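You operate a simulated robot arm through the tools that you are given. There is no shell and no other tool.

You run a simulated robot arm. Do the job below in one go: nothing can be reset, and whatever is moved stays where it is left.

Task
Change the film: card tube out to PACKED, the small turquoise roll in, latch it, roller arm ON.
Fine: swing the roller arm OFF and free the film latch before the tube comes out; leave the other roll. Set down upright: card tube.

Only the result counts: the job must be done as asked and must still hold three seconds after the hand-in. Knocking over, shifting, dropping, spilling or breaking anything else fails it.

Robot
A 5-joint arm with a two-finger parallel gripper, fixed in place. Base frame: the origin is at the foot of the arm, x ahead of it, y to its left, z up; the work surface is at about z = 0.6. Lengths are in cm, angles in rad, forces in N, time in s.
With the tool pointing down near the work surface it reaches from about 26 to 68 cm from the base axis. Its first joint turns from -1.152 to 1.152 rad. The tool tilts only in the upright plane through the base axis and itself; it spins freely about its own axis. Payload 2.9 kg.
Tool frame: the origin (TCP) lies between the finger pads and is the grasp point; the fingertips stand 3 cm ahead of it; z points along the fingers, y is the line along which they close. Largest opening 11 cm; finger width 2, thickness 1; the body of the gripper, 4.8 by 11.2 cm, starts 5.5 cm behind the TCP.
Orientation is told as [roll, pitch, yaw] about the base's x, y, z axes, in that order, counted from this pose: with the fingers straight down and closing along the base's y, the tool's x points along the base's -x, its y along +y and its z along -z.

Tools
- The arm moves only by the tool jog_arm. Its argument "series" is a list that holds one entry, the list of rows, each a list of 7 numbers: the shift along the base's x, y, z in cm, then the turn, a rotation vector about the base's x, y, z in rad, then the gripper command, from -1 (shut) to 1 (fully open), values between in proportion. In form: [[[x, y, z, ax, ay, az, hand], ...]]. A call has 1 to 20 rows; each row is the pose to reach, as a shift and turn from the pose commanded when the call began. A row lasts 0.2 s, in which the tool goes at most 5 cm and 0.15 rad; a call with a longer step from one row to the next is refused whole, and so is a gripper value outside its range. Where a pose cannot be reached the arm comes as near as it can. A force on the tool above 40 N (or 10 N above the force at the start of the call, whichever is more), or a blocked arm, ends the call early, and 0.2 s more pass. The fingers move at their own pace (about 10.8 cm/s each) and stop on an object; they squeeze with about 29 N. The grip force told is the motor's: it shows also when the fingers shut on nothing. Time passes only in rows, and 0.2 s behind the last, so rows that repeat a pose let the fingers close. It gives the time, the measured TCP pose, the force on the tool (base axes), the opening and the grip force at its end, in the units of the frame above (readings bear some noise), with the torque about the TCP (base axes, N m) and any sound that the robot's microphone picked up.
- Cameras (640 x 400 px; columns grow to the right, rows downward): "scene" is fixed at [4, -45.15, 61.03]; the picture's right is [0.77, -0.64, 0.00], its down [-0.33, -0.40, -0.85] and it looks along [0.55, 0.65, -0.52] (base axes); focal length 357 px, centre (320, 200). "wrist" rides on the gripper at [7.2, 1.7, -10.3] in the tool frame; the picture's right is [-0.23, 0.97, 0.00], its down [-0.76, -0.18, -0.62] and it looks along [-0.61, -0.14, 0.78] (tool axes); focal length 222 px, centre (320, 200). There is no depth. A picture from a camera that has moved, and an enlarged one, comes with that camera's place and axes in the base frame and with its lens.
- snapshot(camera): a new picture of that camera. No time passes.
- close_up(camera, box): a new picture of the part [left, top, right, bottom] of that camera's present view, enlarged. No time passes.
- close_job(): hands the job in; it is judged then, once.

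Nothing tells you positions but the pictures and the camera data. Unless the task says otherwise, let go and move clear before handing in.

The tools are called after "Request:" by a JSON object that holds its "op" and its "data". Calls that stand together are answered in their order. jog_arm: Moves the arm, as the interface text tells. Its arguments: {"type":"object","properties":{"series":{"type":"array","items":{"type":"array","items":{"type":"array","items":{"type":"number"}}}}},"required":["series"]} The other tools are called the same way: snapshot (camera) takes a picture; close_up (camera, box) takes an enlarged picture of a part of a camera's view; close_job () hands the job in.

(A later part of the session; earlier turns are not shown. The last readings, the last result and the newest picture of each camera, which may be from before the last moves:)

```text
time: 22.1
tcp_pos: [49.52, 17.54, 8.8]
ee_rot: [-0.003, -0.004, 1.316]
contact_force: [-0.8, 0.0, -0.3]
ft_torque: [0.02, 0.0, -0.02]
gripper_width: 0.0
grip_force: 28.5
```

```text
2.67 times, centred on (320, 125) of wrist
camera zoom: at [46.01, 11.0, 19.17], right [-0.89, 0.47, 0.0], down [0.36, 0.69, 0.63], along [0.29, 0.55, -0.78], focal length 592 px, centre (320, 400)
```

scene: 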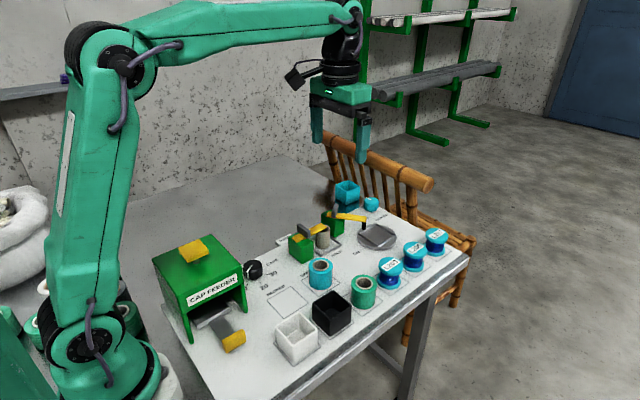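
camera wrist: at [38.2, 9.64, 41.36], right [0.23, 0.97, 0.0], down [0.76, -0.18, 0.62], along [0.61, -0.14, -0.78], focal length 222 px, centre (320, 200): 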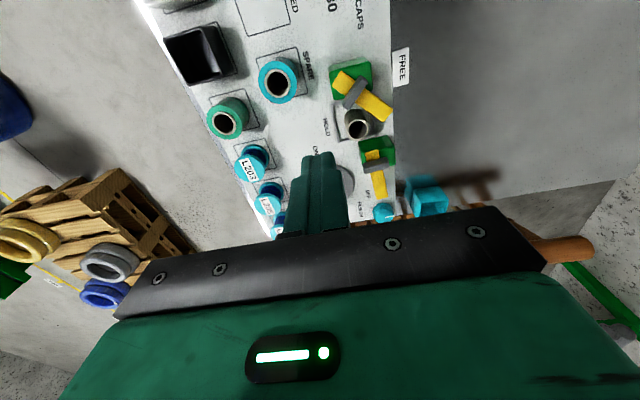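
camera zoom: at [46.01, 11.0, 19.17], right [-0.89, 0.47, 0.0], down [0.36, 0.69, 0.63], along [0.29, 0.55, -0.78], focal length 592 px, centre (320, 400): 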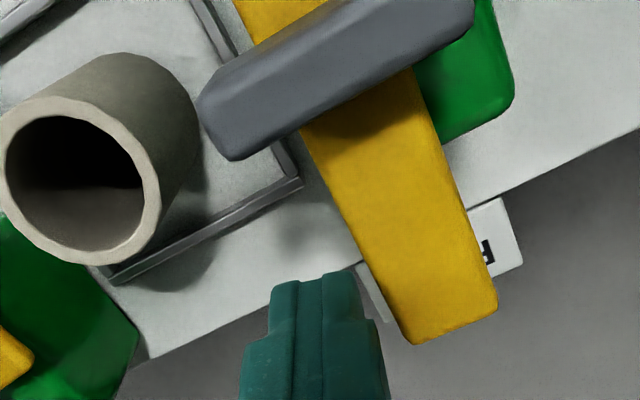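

The bar has swung to about 90° over the FREE plate. I'll touch it once more to confirm it is against its stop.

Request:
{"op": "jog_arm", "data": {"series": [[[-0.4, 0.1, 0, 0, 0, 0.1, -1], [-0.8, 0.2, 0, 0, 0, 0.2, -1], [-1.2, 0.3, 0, 0, 0, 0.25, -1], [-1.5, 0.3, 0, 0, 0, 0.25, -1], [-1.7, 0.3, 0, 0, 0, 0.25, -1]]]}}

Request:
{"op": "close_up", "data": {"camera": "wrist", "box": [200, 50, 440, 200]}}

```text
time: 23.0
tcp_pos: [48.75, 17.88, 8.88]
ee_rot: [-0.019, -0.007, 1.563]
contact_force: [9.7, -2.6, -7.0]
ft_torque: [0.05, -0.23, 0.1]
gripper_width: 0.0
grip_force: 28.7
stopped in row 4: the force on the tool passed its limit at 45 N (the readings are from after the stop); the commanded pose is now the measured one
```

```text
2.67 times, centred on (320, 125) of wrist
camera zoom: at [46.79, 10.52, 19.15], right [-0.97, 0.24, -0.02], down [0.17, 0.76, 0.63], along [0.16, 0.61, -0.78], focal length 592 px, centre (320, 400)
```

zoom: 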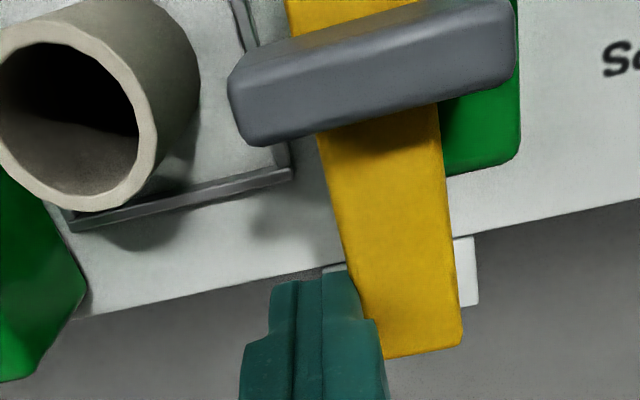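

The latch is against a hard stop at FREE, about 90°. The latch's earlier 30 N wasn't a stop, so I'll retract and re-check the roller arm's OFF position in the same way.

Request:
{"op": "jog_arm", "data": {"series": [[[0.5, 0, 0, 0, 0, 0, -1], [1.0, 0, 1, 0, 0, 0, -1], [1.0, 0, 5, 0, 0, -0.15, -1], [2.5, -0.6, 6.5, 0, 0, -0.3, -1], [4.5, -1.3, 6.5, 0, 0, -0.45, -1], [6.5, -2.0, 6.5, 0, 0, -0.6, -1], [8.5, -2.8, 6.5, 0, 0, -0.75, -1], [10.5, -3.6, 6.5, 0, 0, -0.9, -1], [12.5, -4.5, 6.5, 0, 0, -1.05, -1], [14.5, -5.4, 6.5, 0, 0, -1.2, -1], [15.45, -6.4, 6.5, 0, 0, -1.35, -1], [15.45, -6.4, 6.5, 0, 0, -1.5, -1], [15.45, -6.4, 6.5, 0, 0, -1.56, -1]]]}}

Request:
{"op": "close_up", "data": {"camera": "scene", "box": [260, 170, 420, 270]}}

Request:
{"op": "close_up", "data": {"camera": "wrist", "box": [200, 50, 440, 200]}}

```text
time: 25.8
tcp_pos: [64.11, 11.55, 15.43]
ee_rot: [-0.001, -0.002, -0.001]
contact_force: [-0.2, 0.0, -0.3]
ft_torque: [0.01, -0.01, 0.02]
gripper_width: 0.0
grip_force: 28.5
```

```text
4.00 times, centred on (340, 220) of scene
camera zoom: at [4.0, -45.15, 61.03], right [0.77, -0.64, 0.0], down [-0.33, -0.4, -0.85], along [0.55, 0.65, -0.52], focal length 1427 px, centre (240, 120)
```

zoom: 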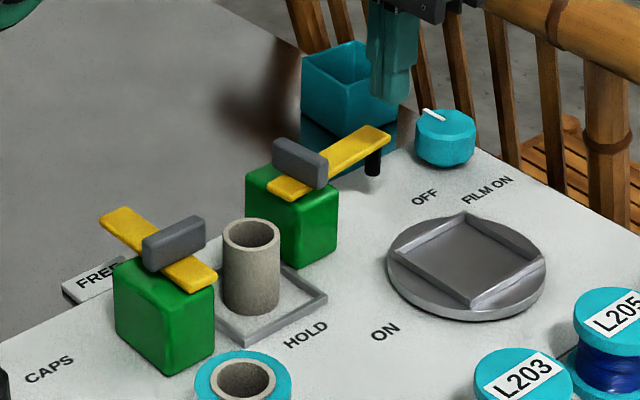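

```text
2.67 times, centred on (320, 125) of wrist
camera zoom: at [56.81, 13.15, 25.73], right [0.23, 0.97, 0.0], down [0.76, -0.18, 0.63], along [0.61, -0.14, -0.78], focal length 592 px, centre (320, 400)
```

zoom: 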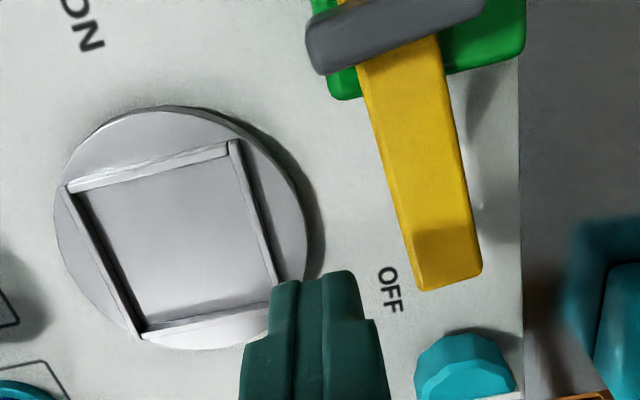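

The latch is at FREE and the roller arm is at about 6°, beside the OFF mark. I'll lower beside the roller bar and give it a short firm nudge to confirm the stop.

Request:
{"op": "jog_arm", "data": {"series": [[[0, 0, -3, 0, 0, 0, -1], [0, 0, -6.3, 0, 0, 0, -1], [0, 0.6, -6.3, 0, 0, 0, -1], [0, 1.1, -6.3, 0, 0, 0, -1], [0, 1.5, -6.3, 0, 0, 0, -1], [-0.05, 1.8, -6.3, 0, 0, 0, -1], [-0.1, 2.1, -6.3, 0, 0, 0, -1]]]}}

Request:
{"op": "close_up", "data": {"camera": "scene", "box": [260, 170, 420, 270]}}

```text
time: 27.4
tcp_pos: [64.12, 12.91, 9.14]
ee_rot: [0.001, -0.002, -0.005]
contact_force: [4.0, -37.1, 0.1]
ft_torque: [-0.97, -0.08, 0.33]
gripper_width: 0.0
grip_force: 28.8
```

```text
4.00 times, centred on (340, 220) of scene
camera zoom: at [3.99, -45.15, 61.03], right [0.77, -0.64, 0.0], down [-0.33, -0.4, -0.85], along [0.55, 0.65, -0.52], focal length 1427 px, centre (240, 120)
```

zoom: 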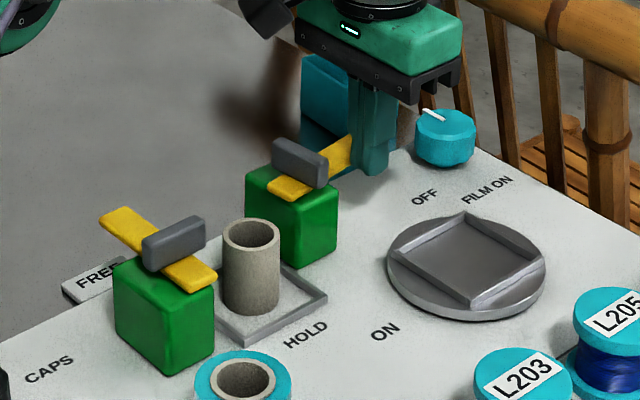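

About 37 N with no movement confirms the roller arm is hard against OFF. I'll back off, rise, and go above the tube with the fingers opened to about 6.6 cm.

Request:
{"op": "jog_arm", "data": {"series": [[[0, -1.2, 0, 0, 0, 0, -1], [0, -2.2, 0.5, 0, 0, 0, -1], [-0.3, -2.2, 5, 0, 0, 0, -1], [-3, -1.8, 8, 0, 0, 0, -1], [-6, -1.5, 9, 0, 0, 0, 0.2], [-9, -1.2, 9, 0, 0, 0, 0.2], [-11.1, -1.08, 9, 0, 0, 0, 0.2], [-11.1, -1.08, 7, 0, 0, 0, 0.2]]]}}

Request:
{"op": "snapshot", "data": {"camera": "wrist"}}

Request:
{"op": "close_up", "data": {"camera": "scene", "box": [260, 170, 420, 270]}}

```text
time: 29.2
tcp_pos: [52.92, 12.53, 15.97]
ee_rot: [0.0, -0.002, 0.003]
contact_force: [0.1, -1.4, 0.7]
ft_torque: [-0.01, -0.05, 0.01]
gripper_width: 6.6
grip_force: 0.0
```

```text
taken
camera wrist: at [45.6, 14.21, 26.33], right [0.22, 0.97, 0.0], down [0.76, -0.18, 0.62], along [0.61, -0.14, -0.78], focal length 222 px, centre (320, 200)
```

wrist: 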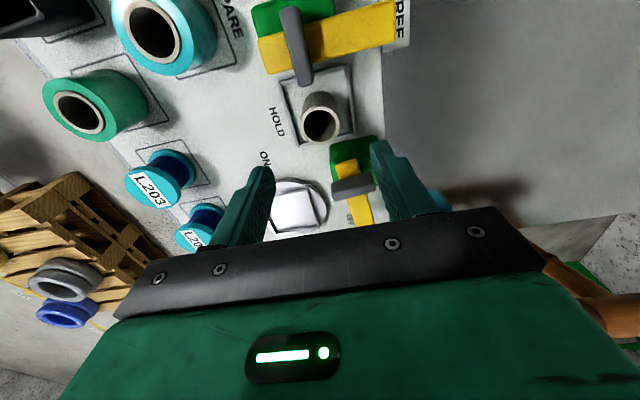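

```text
4.00 times, centred on (340, 220) of scene
camera zoom: at [4.0, -45.15, 61.03], right [0.77, -0.64, 0.0], down [-0.33, -0.4, -0.85], along [0.55, 0.65, -0.52], focal length 1427 px, centre (240, 120)
```

zoom: 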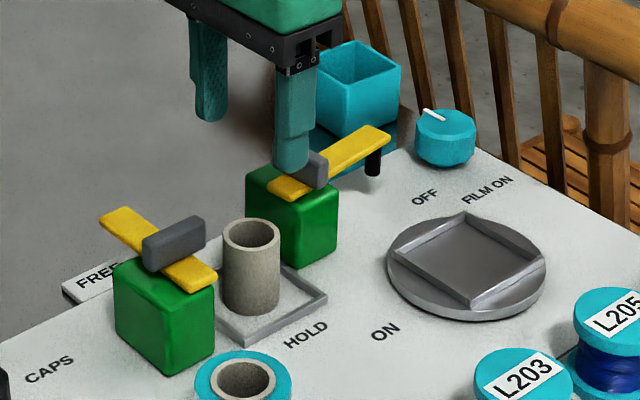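

The hand is above the tube. I'll zoom in to check the centring before going down.

Request:
{"op": "close_up", "data": {"camera": "wrist", "box": [260, 60, 380, 150]}}

Request:
{"op": "close_up", "data": {"camera": "scene", "box": [300, 215, 348, 260]}}

```text
4.44 times, centred on (320, 105) of wrist
camera zoom: at [45.6, 14.21, 26.33], right [0.22, 0.97, 0.0], down [0.76, -0.18, 0.62], along [0.61, -0.14, -0.78], focal length 987 px, centre (320, 622)
```

zoom: 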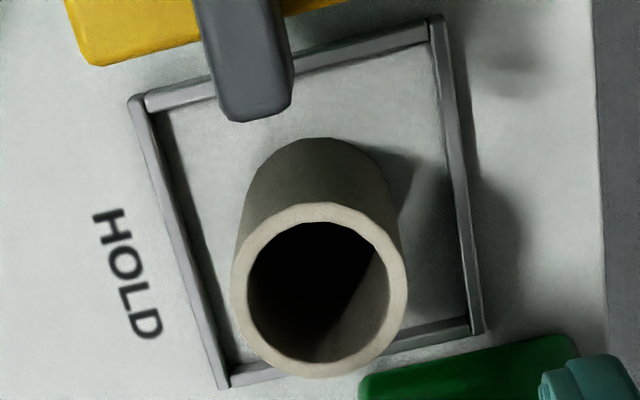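

```text
8.89 times, centred on (324, 238) of scene
camera zoom: at [4.0, -45.15, 61.03], right [0.77, -0.64, 0.0], down [-0.33, -0.4, -0.85], along [0.55, 0.65, -0.52], focal length 3172 px, centre (284, -133)
```

zoom: 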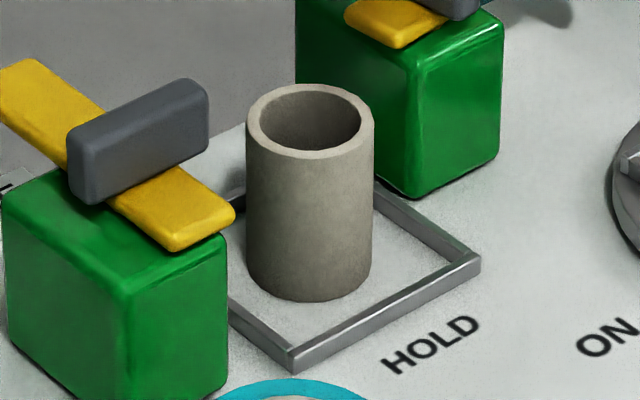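

The tube centre is at about (53.0, 12.5) and the rails are only about 0.8 cm tall. I'll go straight down around the tube and close on it with the fingertips just above rail height.

Request:
{"op": "jog_arm", "data": {"series": [[[0.1, 0, -3.5, 0, 0, 0, 0.2], [0.1, 0, -7, 0, 0, 0, 0.2], [0.1, 0, -9.5, 0, 0, 0, 0.2], [0.1, 0, -11.2, 0, 0, 0, 0.2], [0.1, 0, -11.2, 0, 0, 0, 0.0], [0.1, 0, -11.2, 0, 0, 0, -0.3], [0.1, 0, -11.2, 0, 0, 0, -1], [0.1, 0, -11.2, 0, 0, 0, -1]]]}}

Request:
{"op": "close_up", "data": {"camera": "scene", "box": [280, 190, 376, 260]}}

Request:
{"op": "close_up", "data": {"camera": "wrist", "box": [200, 50, 440, 200]}}

```text
time: 31.0
tcp_pos: [52.91, 12.44, 4.83]
ee_rot: [0.0, -0.002, 0.003]
contact_force: [-0.2, 0.1, -0.4]
ft_torque: [0.01, 0.02, -0.01]
gripper_width: 3.63
grip_force: 29.5
```

```text
5.71 times, centred on (328, 225) of scene
camera zoom: at [4.0, -45.15, 61.03], right [0.77, -0.64, 0.0], down [-0.33, -0.4, -0.85], along [0.55, 0.65, -0.52], focal length 2039 px, centre (274, 57)
```

zoom: 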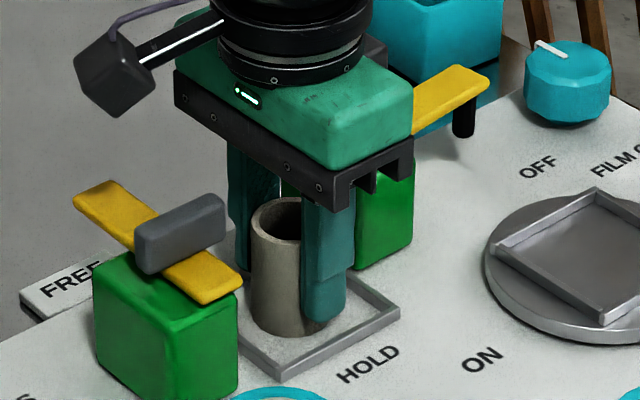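

```text
2.67 times, centred on (320, 125) of wrist
camera zoom: at [45.61, 14.1, 15.24], right [0.22, 0.97, 0.0], down [0.76, -0.18, 0.62], along [0.61, -0.14, -0.78], focal length 592 px, centre (320, 400)
```

zoom: 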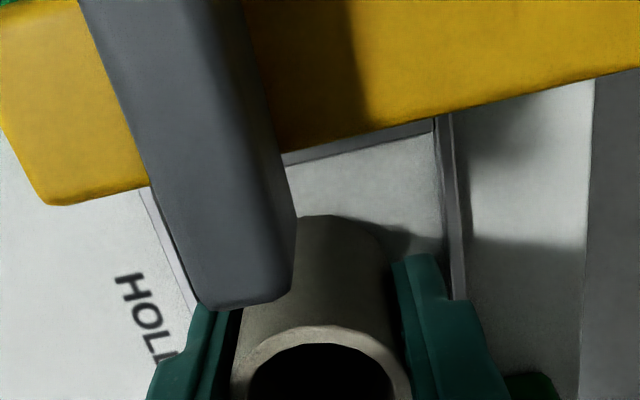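

The tube is gripped at 3.63 cm width. I'll lift it straight up and check that it is hanging straight.

Request:
{"op": "jog_arm", "data": {"series": [[[0, 0, 0.8, 0, 0, 0, -1], [0, 0, 2.5, 0, 0, 0, -1], [0, 0, 5.0, 0, 0, 0, -1], [0, 0, 8.0, 0, 0, 0, -1], [0, 0, 11.0, 0, 0, 0, -1], [0, 0, 13.0, 0, 0, 0, -1]]]}}

Request:
{"op": "close_up", "data": {"camera": "scene", "box": [260, 150, 420, 270]}}

Request:
{"op": "snapshot", "data": {"camera": "wrist"}}

```text
time: 32.4
tcp_pos: [52.87, 12.36, 17.83]
ee_rot: [-0.001, -0.003, 0.003]
contact_force: [0.0, 1.0, 0.4]
ft_torque: [0.03, -0.01, 0.02]
gripper_width: 3.64
grip_force: 29.0
```

```text
3.33 times, centred on (340, 210) of scene
camera zoom: at [4.0, -45.15, 61.03], right [0.77, -0.64, 0.0], down [-0.33, -0.4, -0.85], along [0.55, 0.65, -0.52], focal length 1190 px, centre (253, 167)
```

zoom: 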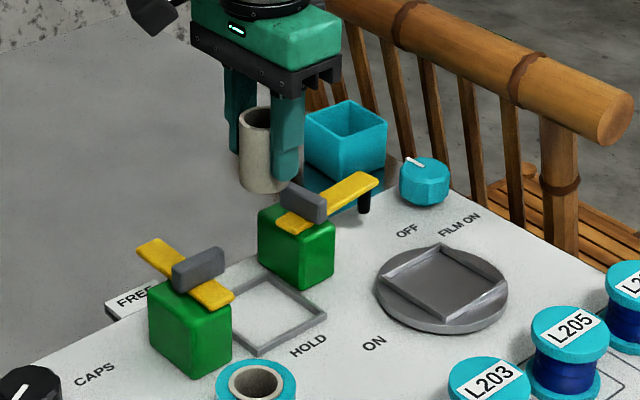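

```text
taken
camera wrist: at [45.59, 14.05, 28.2], right [0.22, 0.97, 0.0], down [0.76, -0.18, 0.62], along [0.61, -0.14, -0.78], focal length 222 px, centre (320, 200)
```

wrist: 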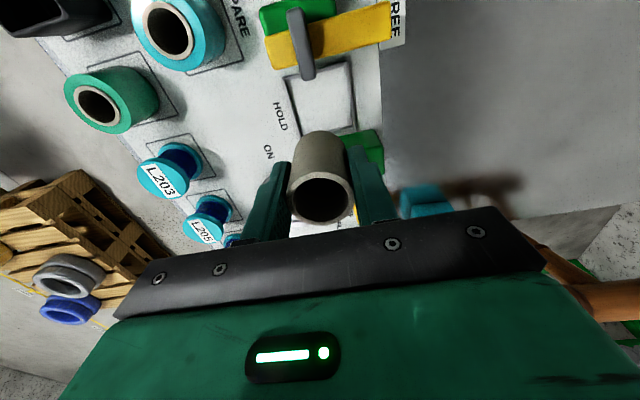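

The tube hangs straight and the rail frame is empty. I'll carry it toward PACKED near (34.6, 2), turning the tool so the wrist camera stays clear of the cap feeder.

Request:
{"op": "jog_arm", "data": {"series": [[[-2.0, -1.1, 0, 0, 0, -0.14, -1], [-4.1, -2.3, 0, 0, 0, -0.28, -1], [-6.1, -3.5, 0, 0, 0, -0.42, -1], [-8.2, -4.7, 0, 0, 0, -0.56, -1], [-10.2, -5.8, 0, 0, 0, -0.7, -1], [-12.3, -7.0, 0, 0, 0, -0.84, -1], [-14.3, -8.2, 0, 0, 0, -0.98, -1], [-16.4, -9.4, 0, 0, 0, -1.1, -1], [-18.5, -10.55, 0, 0, 0, -1.2, -1]]]}}

Request:
{"op": "snapshot", "data": {"camera": "scene"}}

Request:
{"op": "snapshot", "data": {"camera": "wrist"}}

Request:
{"op": "close_up", "data": {"camera": "scene", "box": [230, 250, 358, 330]}}

```text
time: 34.4
tcp_pos: [34.46, 1.94, 18.07]
ee_rot: [-0.012, 0.004, -1.2]
contact_force: [-0.1, -0.8, -0.4]
ft_torque: [0.0, -0.03, -0.02]
gripper_width: 3.59
grip_force: 29.0
```

```text
taken
```

scene: 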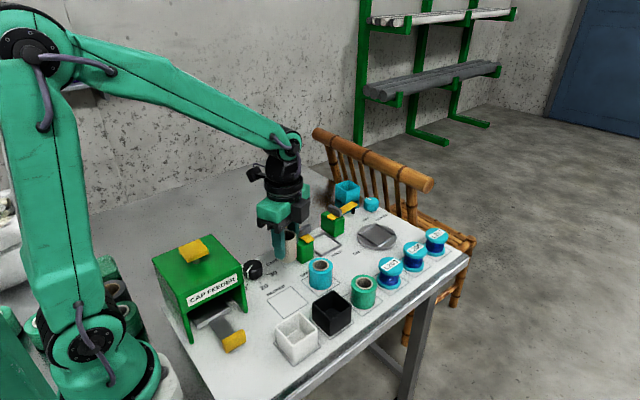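

```text
taken
camera wrist: at [33.57, 9.25, 28.24], right [0.99, 0.14, -0.01], down [0.12, -0.77, 0.62], along [0.08, -0.62, -0.78], focal length 222 px, centre (320, 200)
```

wrist: 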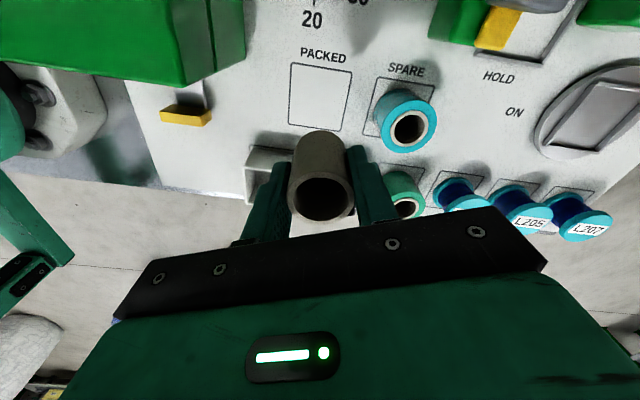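

```text
5.00 times, centred on (294, 290) of scene
camera zoom: at [4.0, -45.15, 61.03], right [0.77, -0.64, 0.0], down [-0.33, -0.4, -0.85], along [0.55, 0.65, -0.52], focal length 1784 px, centre (450, -250)
```

zoom: 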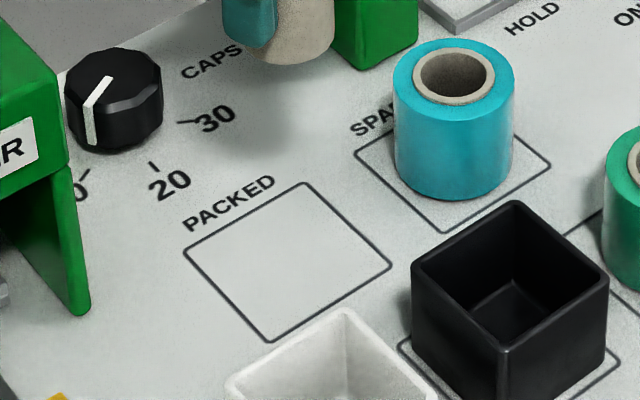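

PACKED is centred near (34.3, 2.2) and the area is clear. I'll lower the tube over it, stopping just above the bench.

Request:
{"op": "jog_arm", "data": {"series": [[[-0.3, 0.25, -2.5, 0, 0, 0, -1], [-0.3, 0.25, -5.5, 0, 0, 0, -1], [-0.3, 0.25, -8.5, 0, 0, 0, -1], [-0.3, 0.25, -11, 0, 0, 0, -1], [-0.3, 0.25, -12.4, 0, 0, 0, -1]]]}}

Request:
{"op": "close_up", "data": {"camera": "scene", "box": [230, 220, 358, 330]}}

Request:
{"op": "snapshot", "data": {"camera": "wrist"}}

```text
time: 35.6
tcp_pos: [34.18, 2.26, 5.42]
ee_rot: [-0.013, 0.003, -1.197]
contact_force: [0.0, -0.5, 0.7]
ft_torque: [0.01, -0.02, 0.04]
gripper_width: 3.63
grip_force: 29.0
```

```text
3.64 times, centred on (294, 275) of scene
camera zoom: at [4.0, -45.15, 61.03], right [0.77, -0.64, 0.0], down [-0.33, -0.4, -0.85], along [0.55, 0.65, -0.52], focal length 1298 px, centre (414, -73)
```

zoom: 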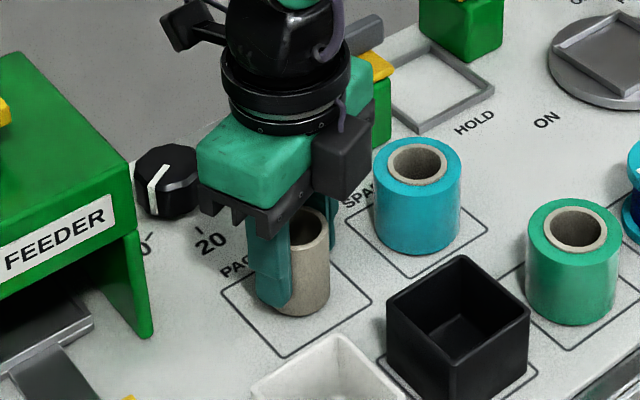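

```text
taken
camera wrist: at [33.2, 9.51, 15.81], right [0.99, 0.14, -0.01], down [0.12, -0.77, 0.62], along [0.08, -0.62, -0.78], focal length 222 px, centre (320, 200)
```

wrist: 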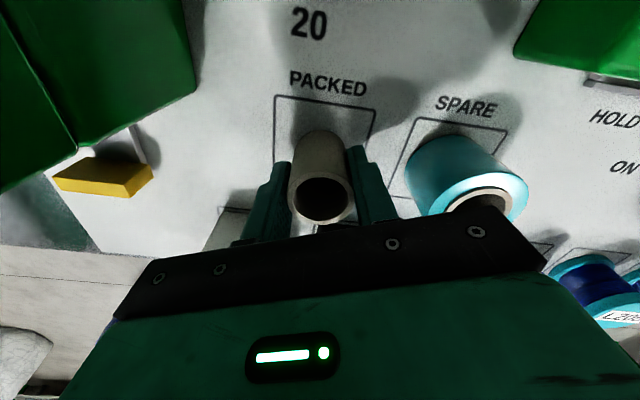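

The tube is centred in the PACKED square. I'll ease it down onto the bench in tiny steps.

Request:
{"op": "jog_arm", "data": {"series": [[[0, 0, -0.25, 0, 0, 0, -1], [0, 0, -0.45, 0, 0, 0, -1], [0, 0, -0.55, 0, 0, 0, -1], [0, 0, -0.6, 0, 0, 0, -1]]]}}

Request:
{"op": "close_up", "data": {"camera": "scene", "box": [260, 240, 340, 310]}}

```text
time: 36.6
tcp_pos: [34.28, 2.26, 4.96]
ee_rot: [-0.011, 0.004, -1.198]
contact_force: [-0.1, 1.2, 10.7]
ft_torque: [0.12, -0.2, 0.03]
gripper_width: 3.64
grip_force: 29.0
```

```text
5.71 times, centred on (300, 275) of scene
camera zoom: at [3.99, -45.15, 61.03], right [0.77, -0.64, 0.0], down [-0.33, -0.4, -0.85], along [0.55, 0.65, -0.52], focal length 2039 px, centre (434, -229)
```

zoom: 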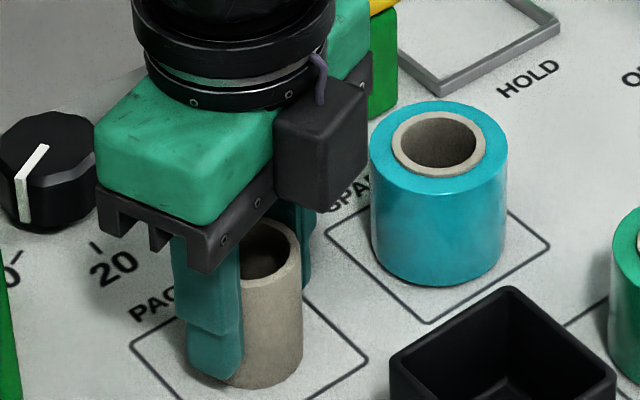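

The tube stands on the bench with about 10 N of contact. I'll open the fingers and rise straight up.

Request:
{"op": "jog_arm", "data": {"series": [[[0, 0, 0.05, 0, 0, 0, -0.2], [0, 0, 0.05, 0, 0, 0, 0.1], [0, 0, 0.05, 0, 0, 0, 0.15], [0, 0, 2, 0, 0, 0, 0.15], [0, 0, 5, 0, 0, 0, 0.15], [0, 0, 9, 0, 0, 0, 0.15], [0, 0, 13, 0, 0, 0, 0.15]]]}}

Request:
{"op": "close_up", "data": {"camera": "scene", "box": [230, 220, 358, 330]}}

Request:
{"op": "snapshot", "data": {"camera": "wrist"}}

```text
time: 38.2
tcp_pos: [34.28, 2.45, 17.91]
ee_rot: [-0.013, 0.004, -1.198]
contact_force: [-0.5, -0.3, 0.2]
ft_torque: [-0.02, -0.02, -0.02]
gripper_width: 6.34
grip_force: 0.0
```

```text
3.64 times, centred on (294, 275) of scene
camera zoom: at [4.0, -45.15, 61.03], right [0.77, -0.64, 0.0], down [-0.33, -0.4, -0.85], along [0.55, 0.65, -0.52], focal length 1298 px, centre (414, -73)
```

zoom: 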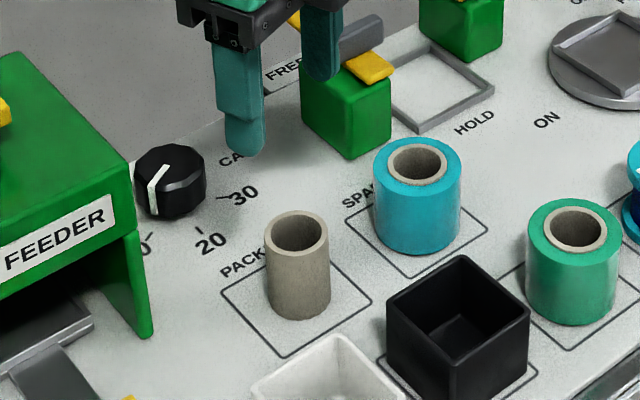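

```text
taken
camera wrist: at [33.29, 9.7, 28.21], right [0.99, 0.14, -0.01], down [0.12, -0.77, 0.62], along [0.08, -0.62, -0.78], focal length 222 px, centre (320, 200)
```

wrist: 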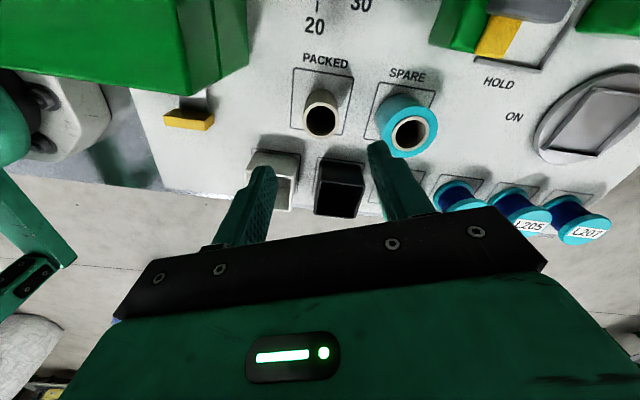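

The card tube stands upright in PACKED. Next is the turquoise roll on SPARE near (43.6, 2.3); I'll go above it and refine its position.

Request:
{"op": "jog_arm", "data": {"series": [[[3, 0, 0, 0, 0, -0.14, 0.45], [6, 0, 0, 0, 0, -0.28, 0.45], [9.3, 0.1, 0, 0, 0, -0.37, 0.45], [9.3, 0.1, -2, 0, 0, -0.37, 0.45]]]}}

Request:
{"op": "snapshot", "data": {"camera": "wrist"}}

Request:
{"op": "close_up", "data": {"camera": "wrist", "box": [240, 40, 400, 160]}}

Request:
{"op": "close_up", "data": {"camera": "scene", "box": [280, 190, 380, 300]}}

```text
time: 39.2
tcp_pos: [43.7, 2.36, 15.97]
ee_rot: [-0.016, -0.001, -1.571]
contact_force: [-0.4, -0.4, -0.1]
ft_torque: [0.0, 0.0, -0.01]
gripper_width: 7.98
grip_force: 0.0
```

```text
taken
camera wrist: at [45.48, 9.6, 26.29], right [0.97, -0.22, -0.02], down [-0.17, -0.76, 0.63], along [-0.15, -0.61, -0.78], focal length 222 px, centre (320, 200)
```

wrist: 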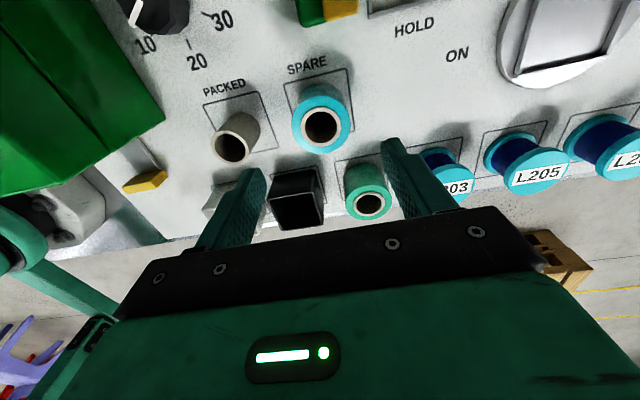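

```text
3.33 times, centred on (320, 100) of wrist
camera zoom: at [45.48, 9.6, 26.29], right [0.97, -0.22, -0.02], down [-0.17, -0.76, 0.63], along [-0.15, -0.61, -0.78], focal length 740 px, centre (320, 533)
```

zoom: 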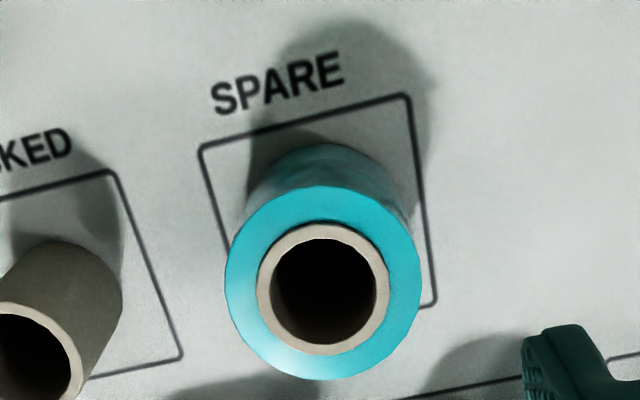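

```text
3.64 times, centred on (330, 245) of scene
camera zoom: at [4.0, -45.15, 61.03], right [0.77, -0.64, 0.0], down [-0.33, -0.4, -0.85], along [0.55, 0.65, -0.52], focal length 1298 px, centre (284, 36)
```

zoom: 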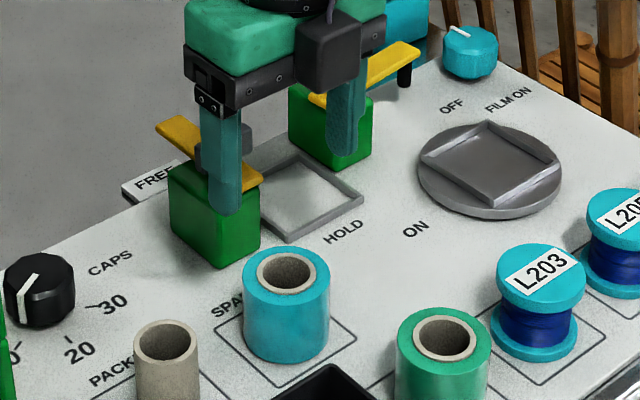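

The roll centre is at about (43.6, 2.2), right below the hand. I'll do a light squeeze along x first to centre it, then release and rise to re-grip along y.

Request:
{"op": "jog_arm", "data": {"series": [[[0, -0.05, -3.6, 0, 0, 0, 0.45], [0, -0.05, -7.2, 0, 0, 0, 0.45], [0, -0.05, -9.6, 0, 0, 0, 0.45], [0, -0.05, -10.7, 0, 0, 0, 0.45], [0, -0.05, -10.7, 0, 0, 0, 0.2], [0, -0.05, -10.7, 0, 0, 0, 0.05], [0, -0.05, -10.7, 0, 0, 0, -0.1], [0, -0.05, -10.7, 0, 0, 0, -0.1]]]}}

Request:
{"op": "close_up", "data": {"camera": "scene", "box": [260, 190, 380, 310]}}

```text
time: 41.0
tcp_pos: [43.57, 2.41, 5.29]
ee_rot: [-0.017, -0.001, -1.568]
contact_force: [-0.4, 0.9, -0.5]
ft_torque: [0.02, -0.02, 0.02]
gripper_width: 5.49
grip_force: 29.4
```

```text
3.33 times, centred on (320, 250) of scene
camera zoom: at [4.0, -45.15, 61.03], right [0.77, -0.64, 0.0], down [-0.33, -0.4, -0.85], along [0.55, 0.65, -0.52], focal length 1190 px, centre (320, 33)
```

zoom: 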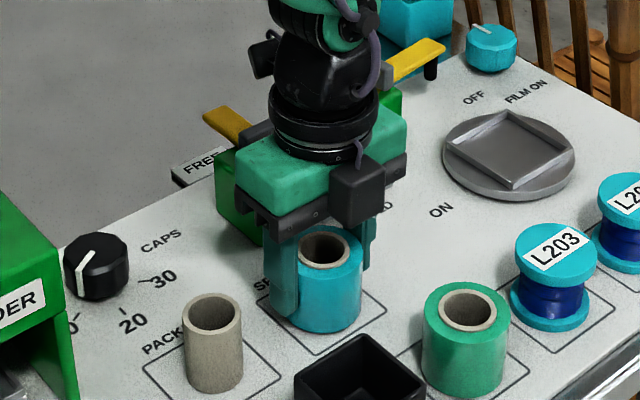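

The roll is centred in x at 5.49 cm wide. I'll open, rise, turn the tool back to yaw 0 and re-grip along y at the same point.

Request:
{"op": "jog_arm", "data": {"series": [[[0, 0, 0, 0, 0, 0, 0.2], [0, 0, 0, 0, 0, 0, 0.45], [0, 0, 2.5, 0, 0, 0, 0.45], [0, 0, 5, 0, 0, 0, 0.45], [0, 0, 5, 0, 0, 0.143, 0.45], [0, 0, 5, 0, 0, 0.286, 0.45], [0, 0, 5, 0, 0, 0.429, 0.45], [0, 0, 5, 0, 0, 0.571, 0.45], [0, 0, 5, 0, 0, 0.714, 0.45], [0, 0, 5, 0, 0, 0.857, 0.45], [0, 0, 5, 0, 0, 1.0, 0.45], [0, 0, 5, 0, 0, 1.143, 0.45], [0, 0, 5, 0, 0, 1.286, 0.45], [0, 0, 5, 0, 0, 1.429, 0.45], [0, 0, 5, 0, 0, 1.57, 0.45]]]}}

Request:
{"op": "snapshot", "data": {"camera": "wrist"}}

Request:
{"op": "close_up", "data": {"camera": "scene", "box": [260, 190, 380, 310]}}

```text
time: 44.2
tcp_pos: [43.48, 2.28, 10.26]
ee_rot: [0.0, -0.005, 0.006]
contact_force: [-0.2, -0.1, -0.8]
ft_torque: [-0.01, -0.02, 0.01]
gripper_width: 8.0
grip_force: 0.2
```

```text
taken
camera wrist: at [36.13, 3.86, 20.48], right [0.22, 0.98, 0.0], down [0.76, -0.17, 0.63], along [0.61, -0.14, -0.78], focal length 222 px, centre (320, 200)
```

wrist: 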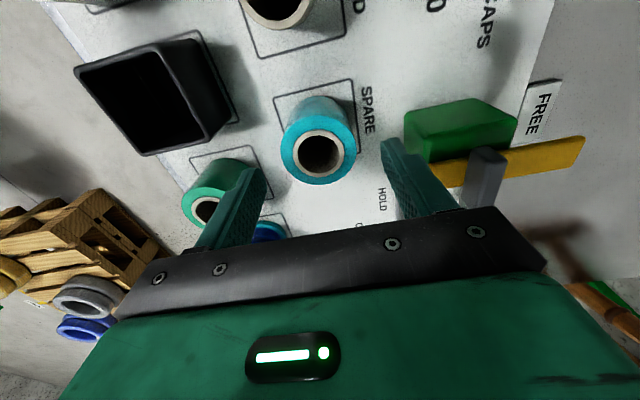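

```text
3.33 times, centred on (320, 250) of scene
camera zoom: at [4.0, -45.15, 61.03], right [0.77, -0.64, 0.0], down [-0.33, -0.4, -0.85], along [0.55, 0.65, -0.52], focal length 1190 px, centre (320, 33)
```

zoom: 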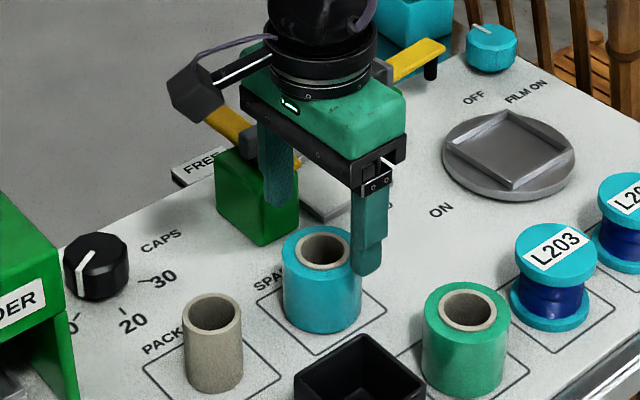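

The roll sits between the open fingers. I'll lower, grip along y and lift clear.

Request:
{"op": "jog_arm", "data": {"series": [[[0, 0, -2.5, 0, 0, 0, 0.45], [0, 0, -5, 0, 0, 0, 0.45], [0, 0, -5, 0, 0, 0, 0.2], [0, 0, -5, 0, 0, 0, 0.0], [0, 0, -5, 0, 0, 0, -0.4], [0, 0, -5, 0, 0, 0, -0.6], [0, 0, -4, 0, 0, 0, -0.6], [0, 0, -1, 0, 0, 0, -0.6], [0, 0, 3, 0, 0, 0, -0.6], [0, 0, 7, 0, 0, 0, -0.6]]]}}

Request:
{"op": "snapshot", "data": {"camera": "wrist"}}

Request:
{"op": "close_up", "data": {"camera": "scene", "box": [260, 150, 420, 310]}}

```text
time: 46.4
tcp_pos: [43.35, 2.13, 17.22]
ee_rot: [0.001, -0.003, 0.003]
contact_force: [0.5, 0.7, -1.8]
ft_torque: [-0.03, -0.03, -0.02]
gripper_width: 5.48
grip_force: 28.8
```

```text
taken
camera wrist: at [35.98, 3.75, 27.54], right [0.22, 0.97, 0.0], down [0.76, -0.18, 0.63], along [0.61, -0.14, -0.78], focal length 222 px, centre (320, 200)
```

wrist: 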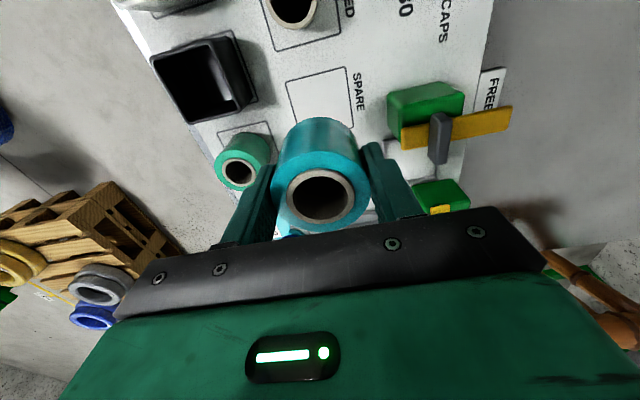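

```text
2.50 times, centred on (340, 230) of scene
camera zoom: at [4.0, -45.15, 61.03], right [0.77, -0.64, 0.0], down [-0.33, -0.4, -0.85], along [0.55, 0.65, -0.52], focal length 892 px, centre (270, 125)
```

zoom: 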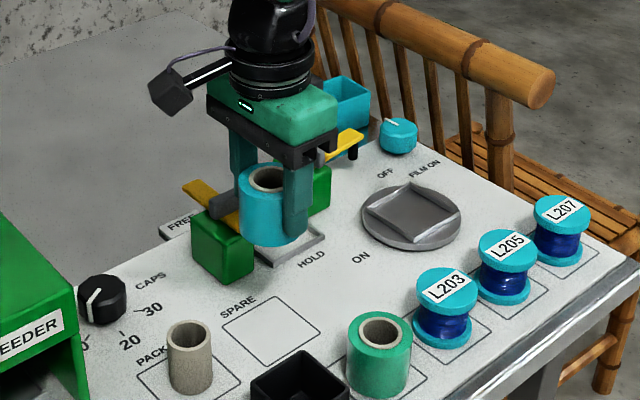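

The roll is lifted and hanging straight. I'll carry it over the frame centre near (52.95, 12.55) and check alignment before lowering.

Request:
{"op": "jog_arm", "data": {"series": [[[1.9, 2.0, 0, 0, 0, 0, -0.6], [3.8, 4.1, 0, 0, 0, 0, -0.6], [5.7, 6.2, 0, 0, 0, 0, -0.6], [7.6, 8.3, 0, 0, 0, 0, -0.6], [9.35, 10.3, 0, 0, 0, 0, -0.6], [9.35, 10.3, -3, 0, 0, 0, -0.6], [9.35, 10.3, -6, 0, 0, 0, -0.6], [9.35, 10.3, -8, 0, 0, 0, -0.6], [9.35, 10.3, -8, 0, 0, 0, -0.6]]]}}

Request:
{"op": "snapshot", "data": {"camera": "wrist"}}

Request:
{"op": "close_up", "data": {"camera": "wrist", "box": [220, 60, 420, 200]}}

Request:
{"op": "close_up", "data": {"camera": "scene", "box": [280, 190, 376, 260]}}

```text
time: 48.4
tcp_pos: [52.84, 12.49, 9.13]
ee_rot: [-0.001, -0.002, 0.004]
contact_force: [-0.3, -0.1, -1.4]
ft_torque: [0.01, -0.02, 0.01]
gripper_width: 5.47
grip_force: 28.8
```

```text
taken
camera wrist: at [45.52, 14.26, 19.44], right [0.22, 0.97, 0.0], down [0.76, -0.18, 0.62], along [0.61, -0.14, -0.78], focal length 222 px, centre (320, 200)
```

wrist: 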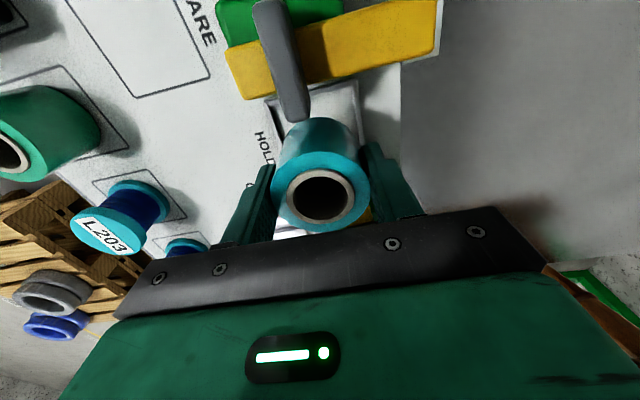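

```text
2.86 times, centred on (320, 130) of wrist
camera zoom: at [45.52, 14.26, 19.44], right [0.22, 0.97, 0.0], down [0.76, -0.18, 0.62], along [0.61, -0.14, -0.78], focal length 635 px, centre (320, 400)
```

zoom: 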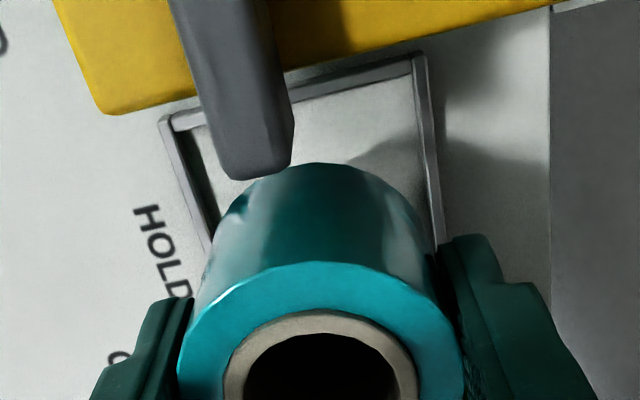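

```text
5.71 times, centred on (328, 225) of scene
camera zoom: at [4.0, -45.15, 61.03], right [0.77, -0.64, 0.0], down [-0.33, -0.4, -0.85], along [0.55, 0.65, -0.52], focal length 2039 px, centre (274, 57)
```

zoom: 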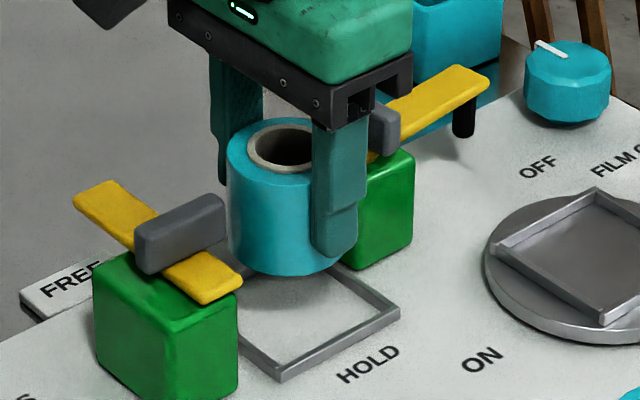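

The roll is above the frame. I'll zoom in tighter on the frame and roll to compare their centres before the final descent.

Request:
{"op": "close_up", "data": {"camera": "scene", "box": [308, 215, 356, 260]}}

Request:
{"op": "close_up", "data": {"camera": "wrist", "box": [250, 70, 390, 160]}}

```text
8.89 times, centred on (332, 238) of scene
camera zoom: at [4.0, -45.15, 61.03], right [0.77, -0.64, 0.0], down [-0.33, -0.4, -0.85], along [0.55, 0.65, -0.52], focal length 3172 px, centre (213, -133)
```

zoom: 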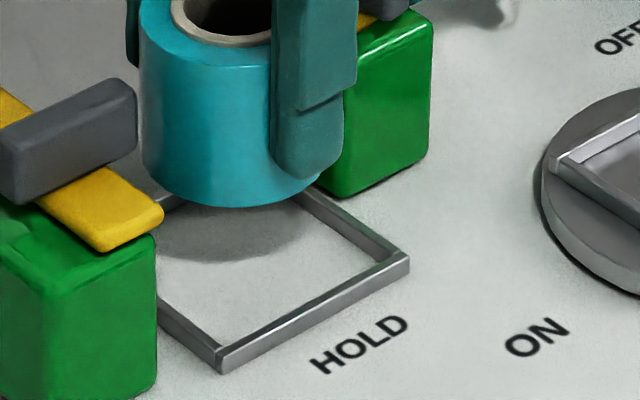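

```text
4.44 times, centred on (320, 115) of wrist
camera zoom: at [45.52, 14.26, 19.44], right [0.22, 0.97, 0.0], down [0.76, -0.18, 0.62], along [0.61, -0.14, -0.78], focal length 987 px, centre (320, 578)
```

zoom: 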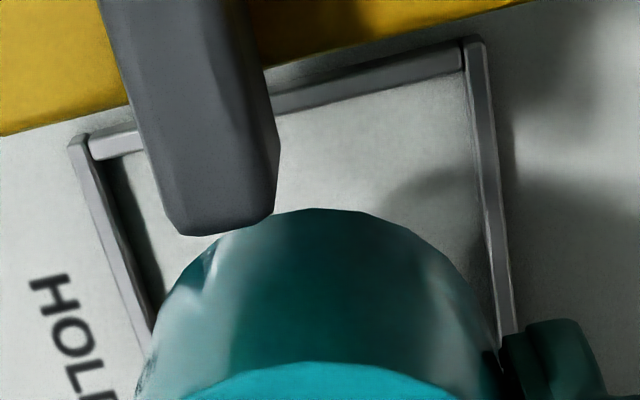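

The centres agree within about 0.2 cm. I'll shift the roll slightly by (-0.1, -0.07) and lower it until the bottom is just above the rails.

Request:
{"op": "jog_arm", "data": {"series": [[[-0.1, -0.07, -1.0, 0, 0, 0, -0.6], [-0.1, -0.07, -2.0, 0, 0, 0, -0.6], [-0.1, -0.07, -2.8, 0, 0, 0, -0.6], [-0.1, -0.07, -2.8, 0, 0, 0, -0.6]]]}}

Request:
{"op": "close_up", "data": {"camera": "scene", "box": [308, 215, 356, 260]}}

Request:
{"op": "close_up", "data": {"camera": "wrist", "box": [250, 70, 390, 160]}}

```text
time: 49.4
tcp_pos: [52.72, 12.46, 6.37]
ee_rot: [-0.001, -0.001, 0.004]
contact_force: [0.1, -0.5, -1.4]
ft_torque: [-0.01, 0.03, 0.03]
gripper_width: 5.47
grip_force: 28.8
```

```text
8.89 times, centred on (332, 238) of scene
camera zoom: at [4.0, -45.15, 61.03], right [0.77, -0.64, 0.0], down [-0.33, -0.4, -0.85], along [0.55, 0.65, -0.52], focal length 3172 px, centre (213, -133)
```

zoom: 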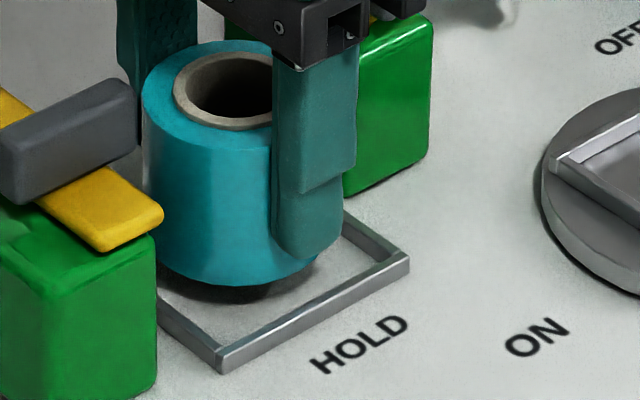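

```text
4.44 times, centred on (320, 115) of wrist
camera zoom: at [45.47, 14.13, 16.68], right [0.22, 0.97, 0.0], down [0.76, -0.18, 0.62], along [0.61, -0.14, -0.78], focal length 987 px, centre (320, 578)
```

zoom: 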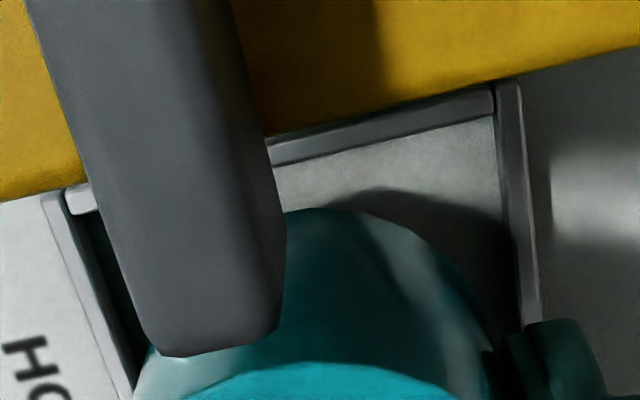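

The roll bottom is about 0.4 cm above the rails and nearly centred. I'll nudge it by (-0.12, +0.08) and lower it into the frame with small steps.

Request:
{"op": "jog_arm", "data": {"series": [[[-0.12, 0.08, 0, 0, 0, 0, -0.6], [-0.12, 0.08, -0.3, 0, 0, 0, -0.6], [-0.12, 0.08, -0.6, 0, 0, 0, -0.6], [-0.12, 0.08, -0.85, 0, 0, 0, -0.6], [-0.12, 0.08, -1.05, 0, 0, 0, -0.6], [-0.12, 0.08, -1.15, 0, 0, 0, -0.6]]]}}

Request:
{"op": "close_up", "data": {"camera": "scene", "box": [308, 215, 356, 260]}}

Request:
{"op": "close_up", "data": {"camera": "wrist", "box": [250, 70, 390, 160]}}

```text
time: 50.8
tcp_pos: [52.7, 12.56, 5.2]
ee_rot: [-0.002, -0.004, 0.002]
contact_force: [-0.1, 0.2, -1.6]
ft_torque: [-0.01, -0.02, 0.04]
gripper_width: 5.5
grip_force: 28.7
```

```text
8.89 times, centred on (332, 238) of scene
camera zoom: at [4.0, -45.15, 61.03], right [0.77, -0.64, 0.0], down [-0.33, -0.4, -0.85], along [0.55, 0.65, -0.52], focal length 3172 px, centre (213, -133)
```

zoom: 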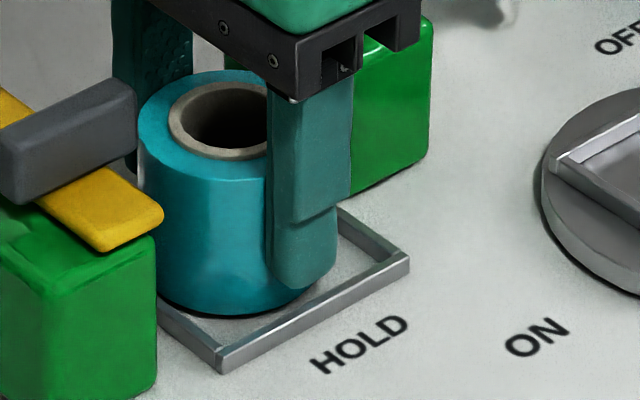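

```text
4.44 times, centred on (320, 115) of wrist
camera zoom: at [45.37, 14.23, 15.57], right [0.22, 0.97, 0.0], down [0.76, -0.18, 0.62], along [0.61, -0.14, -0.78], focal length 987 px, centre (320, 578)
```

zoom: 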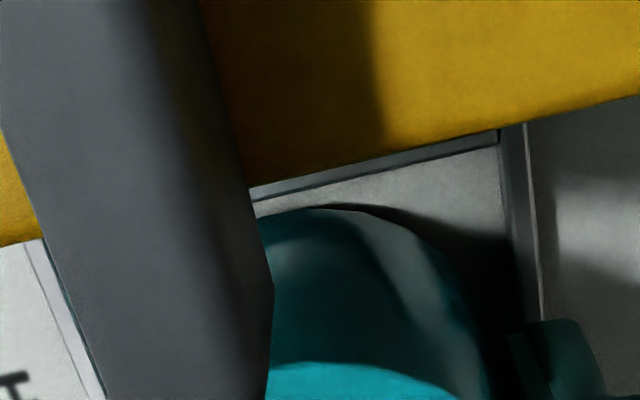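

The roll is inside the frame and barely off the surface. I'll ease down the last bit until contact shows.

Request:
{"op": "jog_arm", "data": {"series": [[[0, 0, -0.08, 0, 0, 0, -0.6], [0, 0, -0.15, 0, 0, 0, -0.6], [0, 0, -0.2, 0, 0, 0, -0.6]]]}}

Request:
{"op": "close_up", "data": {"camera": "scene", "box": [308, 215, 356, 260]}}

```text
time: 51.6
tcp_pos: [52.59, 12.68, 4.99]
ee_rot: [0.002, -0.005, 0.003]
contact_force: [-0.9, -0.3, 3.6]
ft_torque: [-0.07, -0.08, -0.02]
gripper_width: 5.47
grip_force: 29.0
```

```text
8.89 times, centred on (332, 238) of scene
camera zoom: at [3.99, -45.15, 61.03], right [0.77, -0.64, 0.0], down [-0.33, -0.4, -0.85], along [0.55, 0.65, -0.52], focal length 3172 px, centre (213, -133)
```

zoom: 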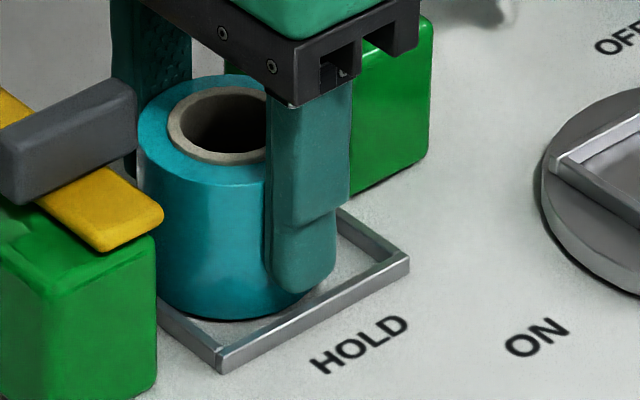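

The roll is seated with light contact. I'll release it and rise straight up.

Request:
{"op": "jog_arm", "data": {"series": [[[0, 0, 0.1, 0, 0, 0, 0.1], [0, 0, 0.1, 0, 0, 0, 0.3], [0, 0, 0.1, 0, 0, 0, 0.3], [0, 0, 2, 0, 0, 0, 0.3], [0, 0, 5, 0, 0, 0, 0.3], [0, 0, 9, 0, 0, 0, 0.3], [0, 0, 13, 0, 0, 0, 0.3]]]}}

Request:
{"op": "close_up", "data": {"camera": "scene", "box": [280, 190, 376, 260]}}

Request:
{"op": "snapshot", "data": {"camera": "wrist"}}

Request:
{"op": "close_up", "data": {"camera": "wrist", "box": [250, 50, 390, 150]}}

```text
time: 53.2
tcp_pos: [52.72, 12.51, 18.22]
ee_rot: [-0.001, -0.003, 0.002]
contact_force: [0.4, -0.5, -0.4]
ft_torque: [0.02, 0.01, -0.02]
gripper_width: 7.18
grip_force: 0.1
```

```text
5.71 times, centred on (328, 225) of scene
camera zoom: at [4.0, -45.15, 61.03], right [0.77, -0.64, 0.0], down [-0.33, -0.4, -0.85], along [0.55, 0.65, -0.52], focal length 2039 px, centre (274, 57)
```

zoom: 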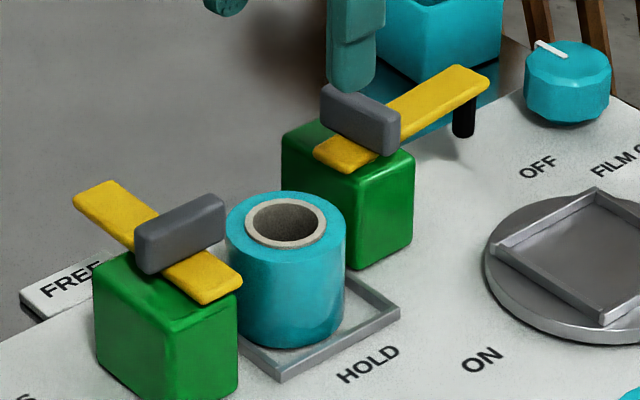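

```text
taken
camera wrist: at [45.47, 14.21, 28.54], right [0.22, 0.97, 0.0], down [0.76, -0.18, 0.62], along [0.61, -0.14, -0.78], focal length 222 px, centre (320, 200)
```

wrist: 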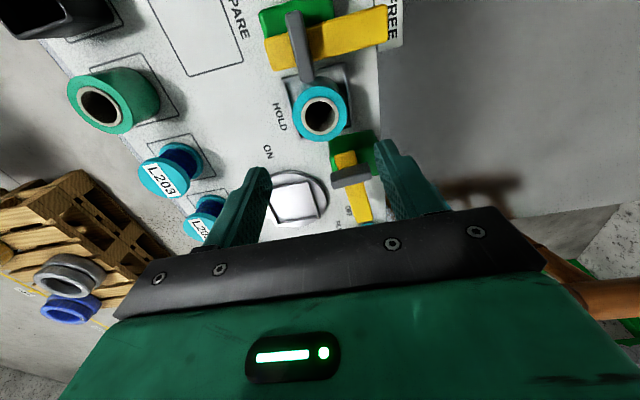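

```text
4.00 times, centred on (320, 100) of wrist
camera zoom: at [45.47, 14.21, 28.54], right [0.22, 0.97, 0.0], down [0.76, -0.18, 0.62], along [0.61, -0.14, -0.78], focal length 888 px, centre (320, 600)
```

zoom: 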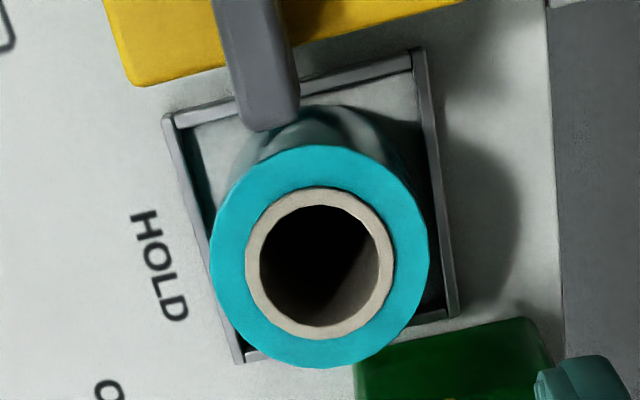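

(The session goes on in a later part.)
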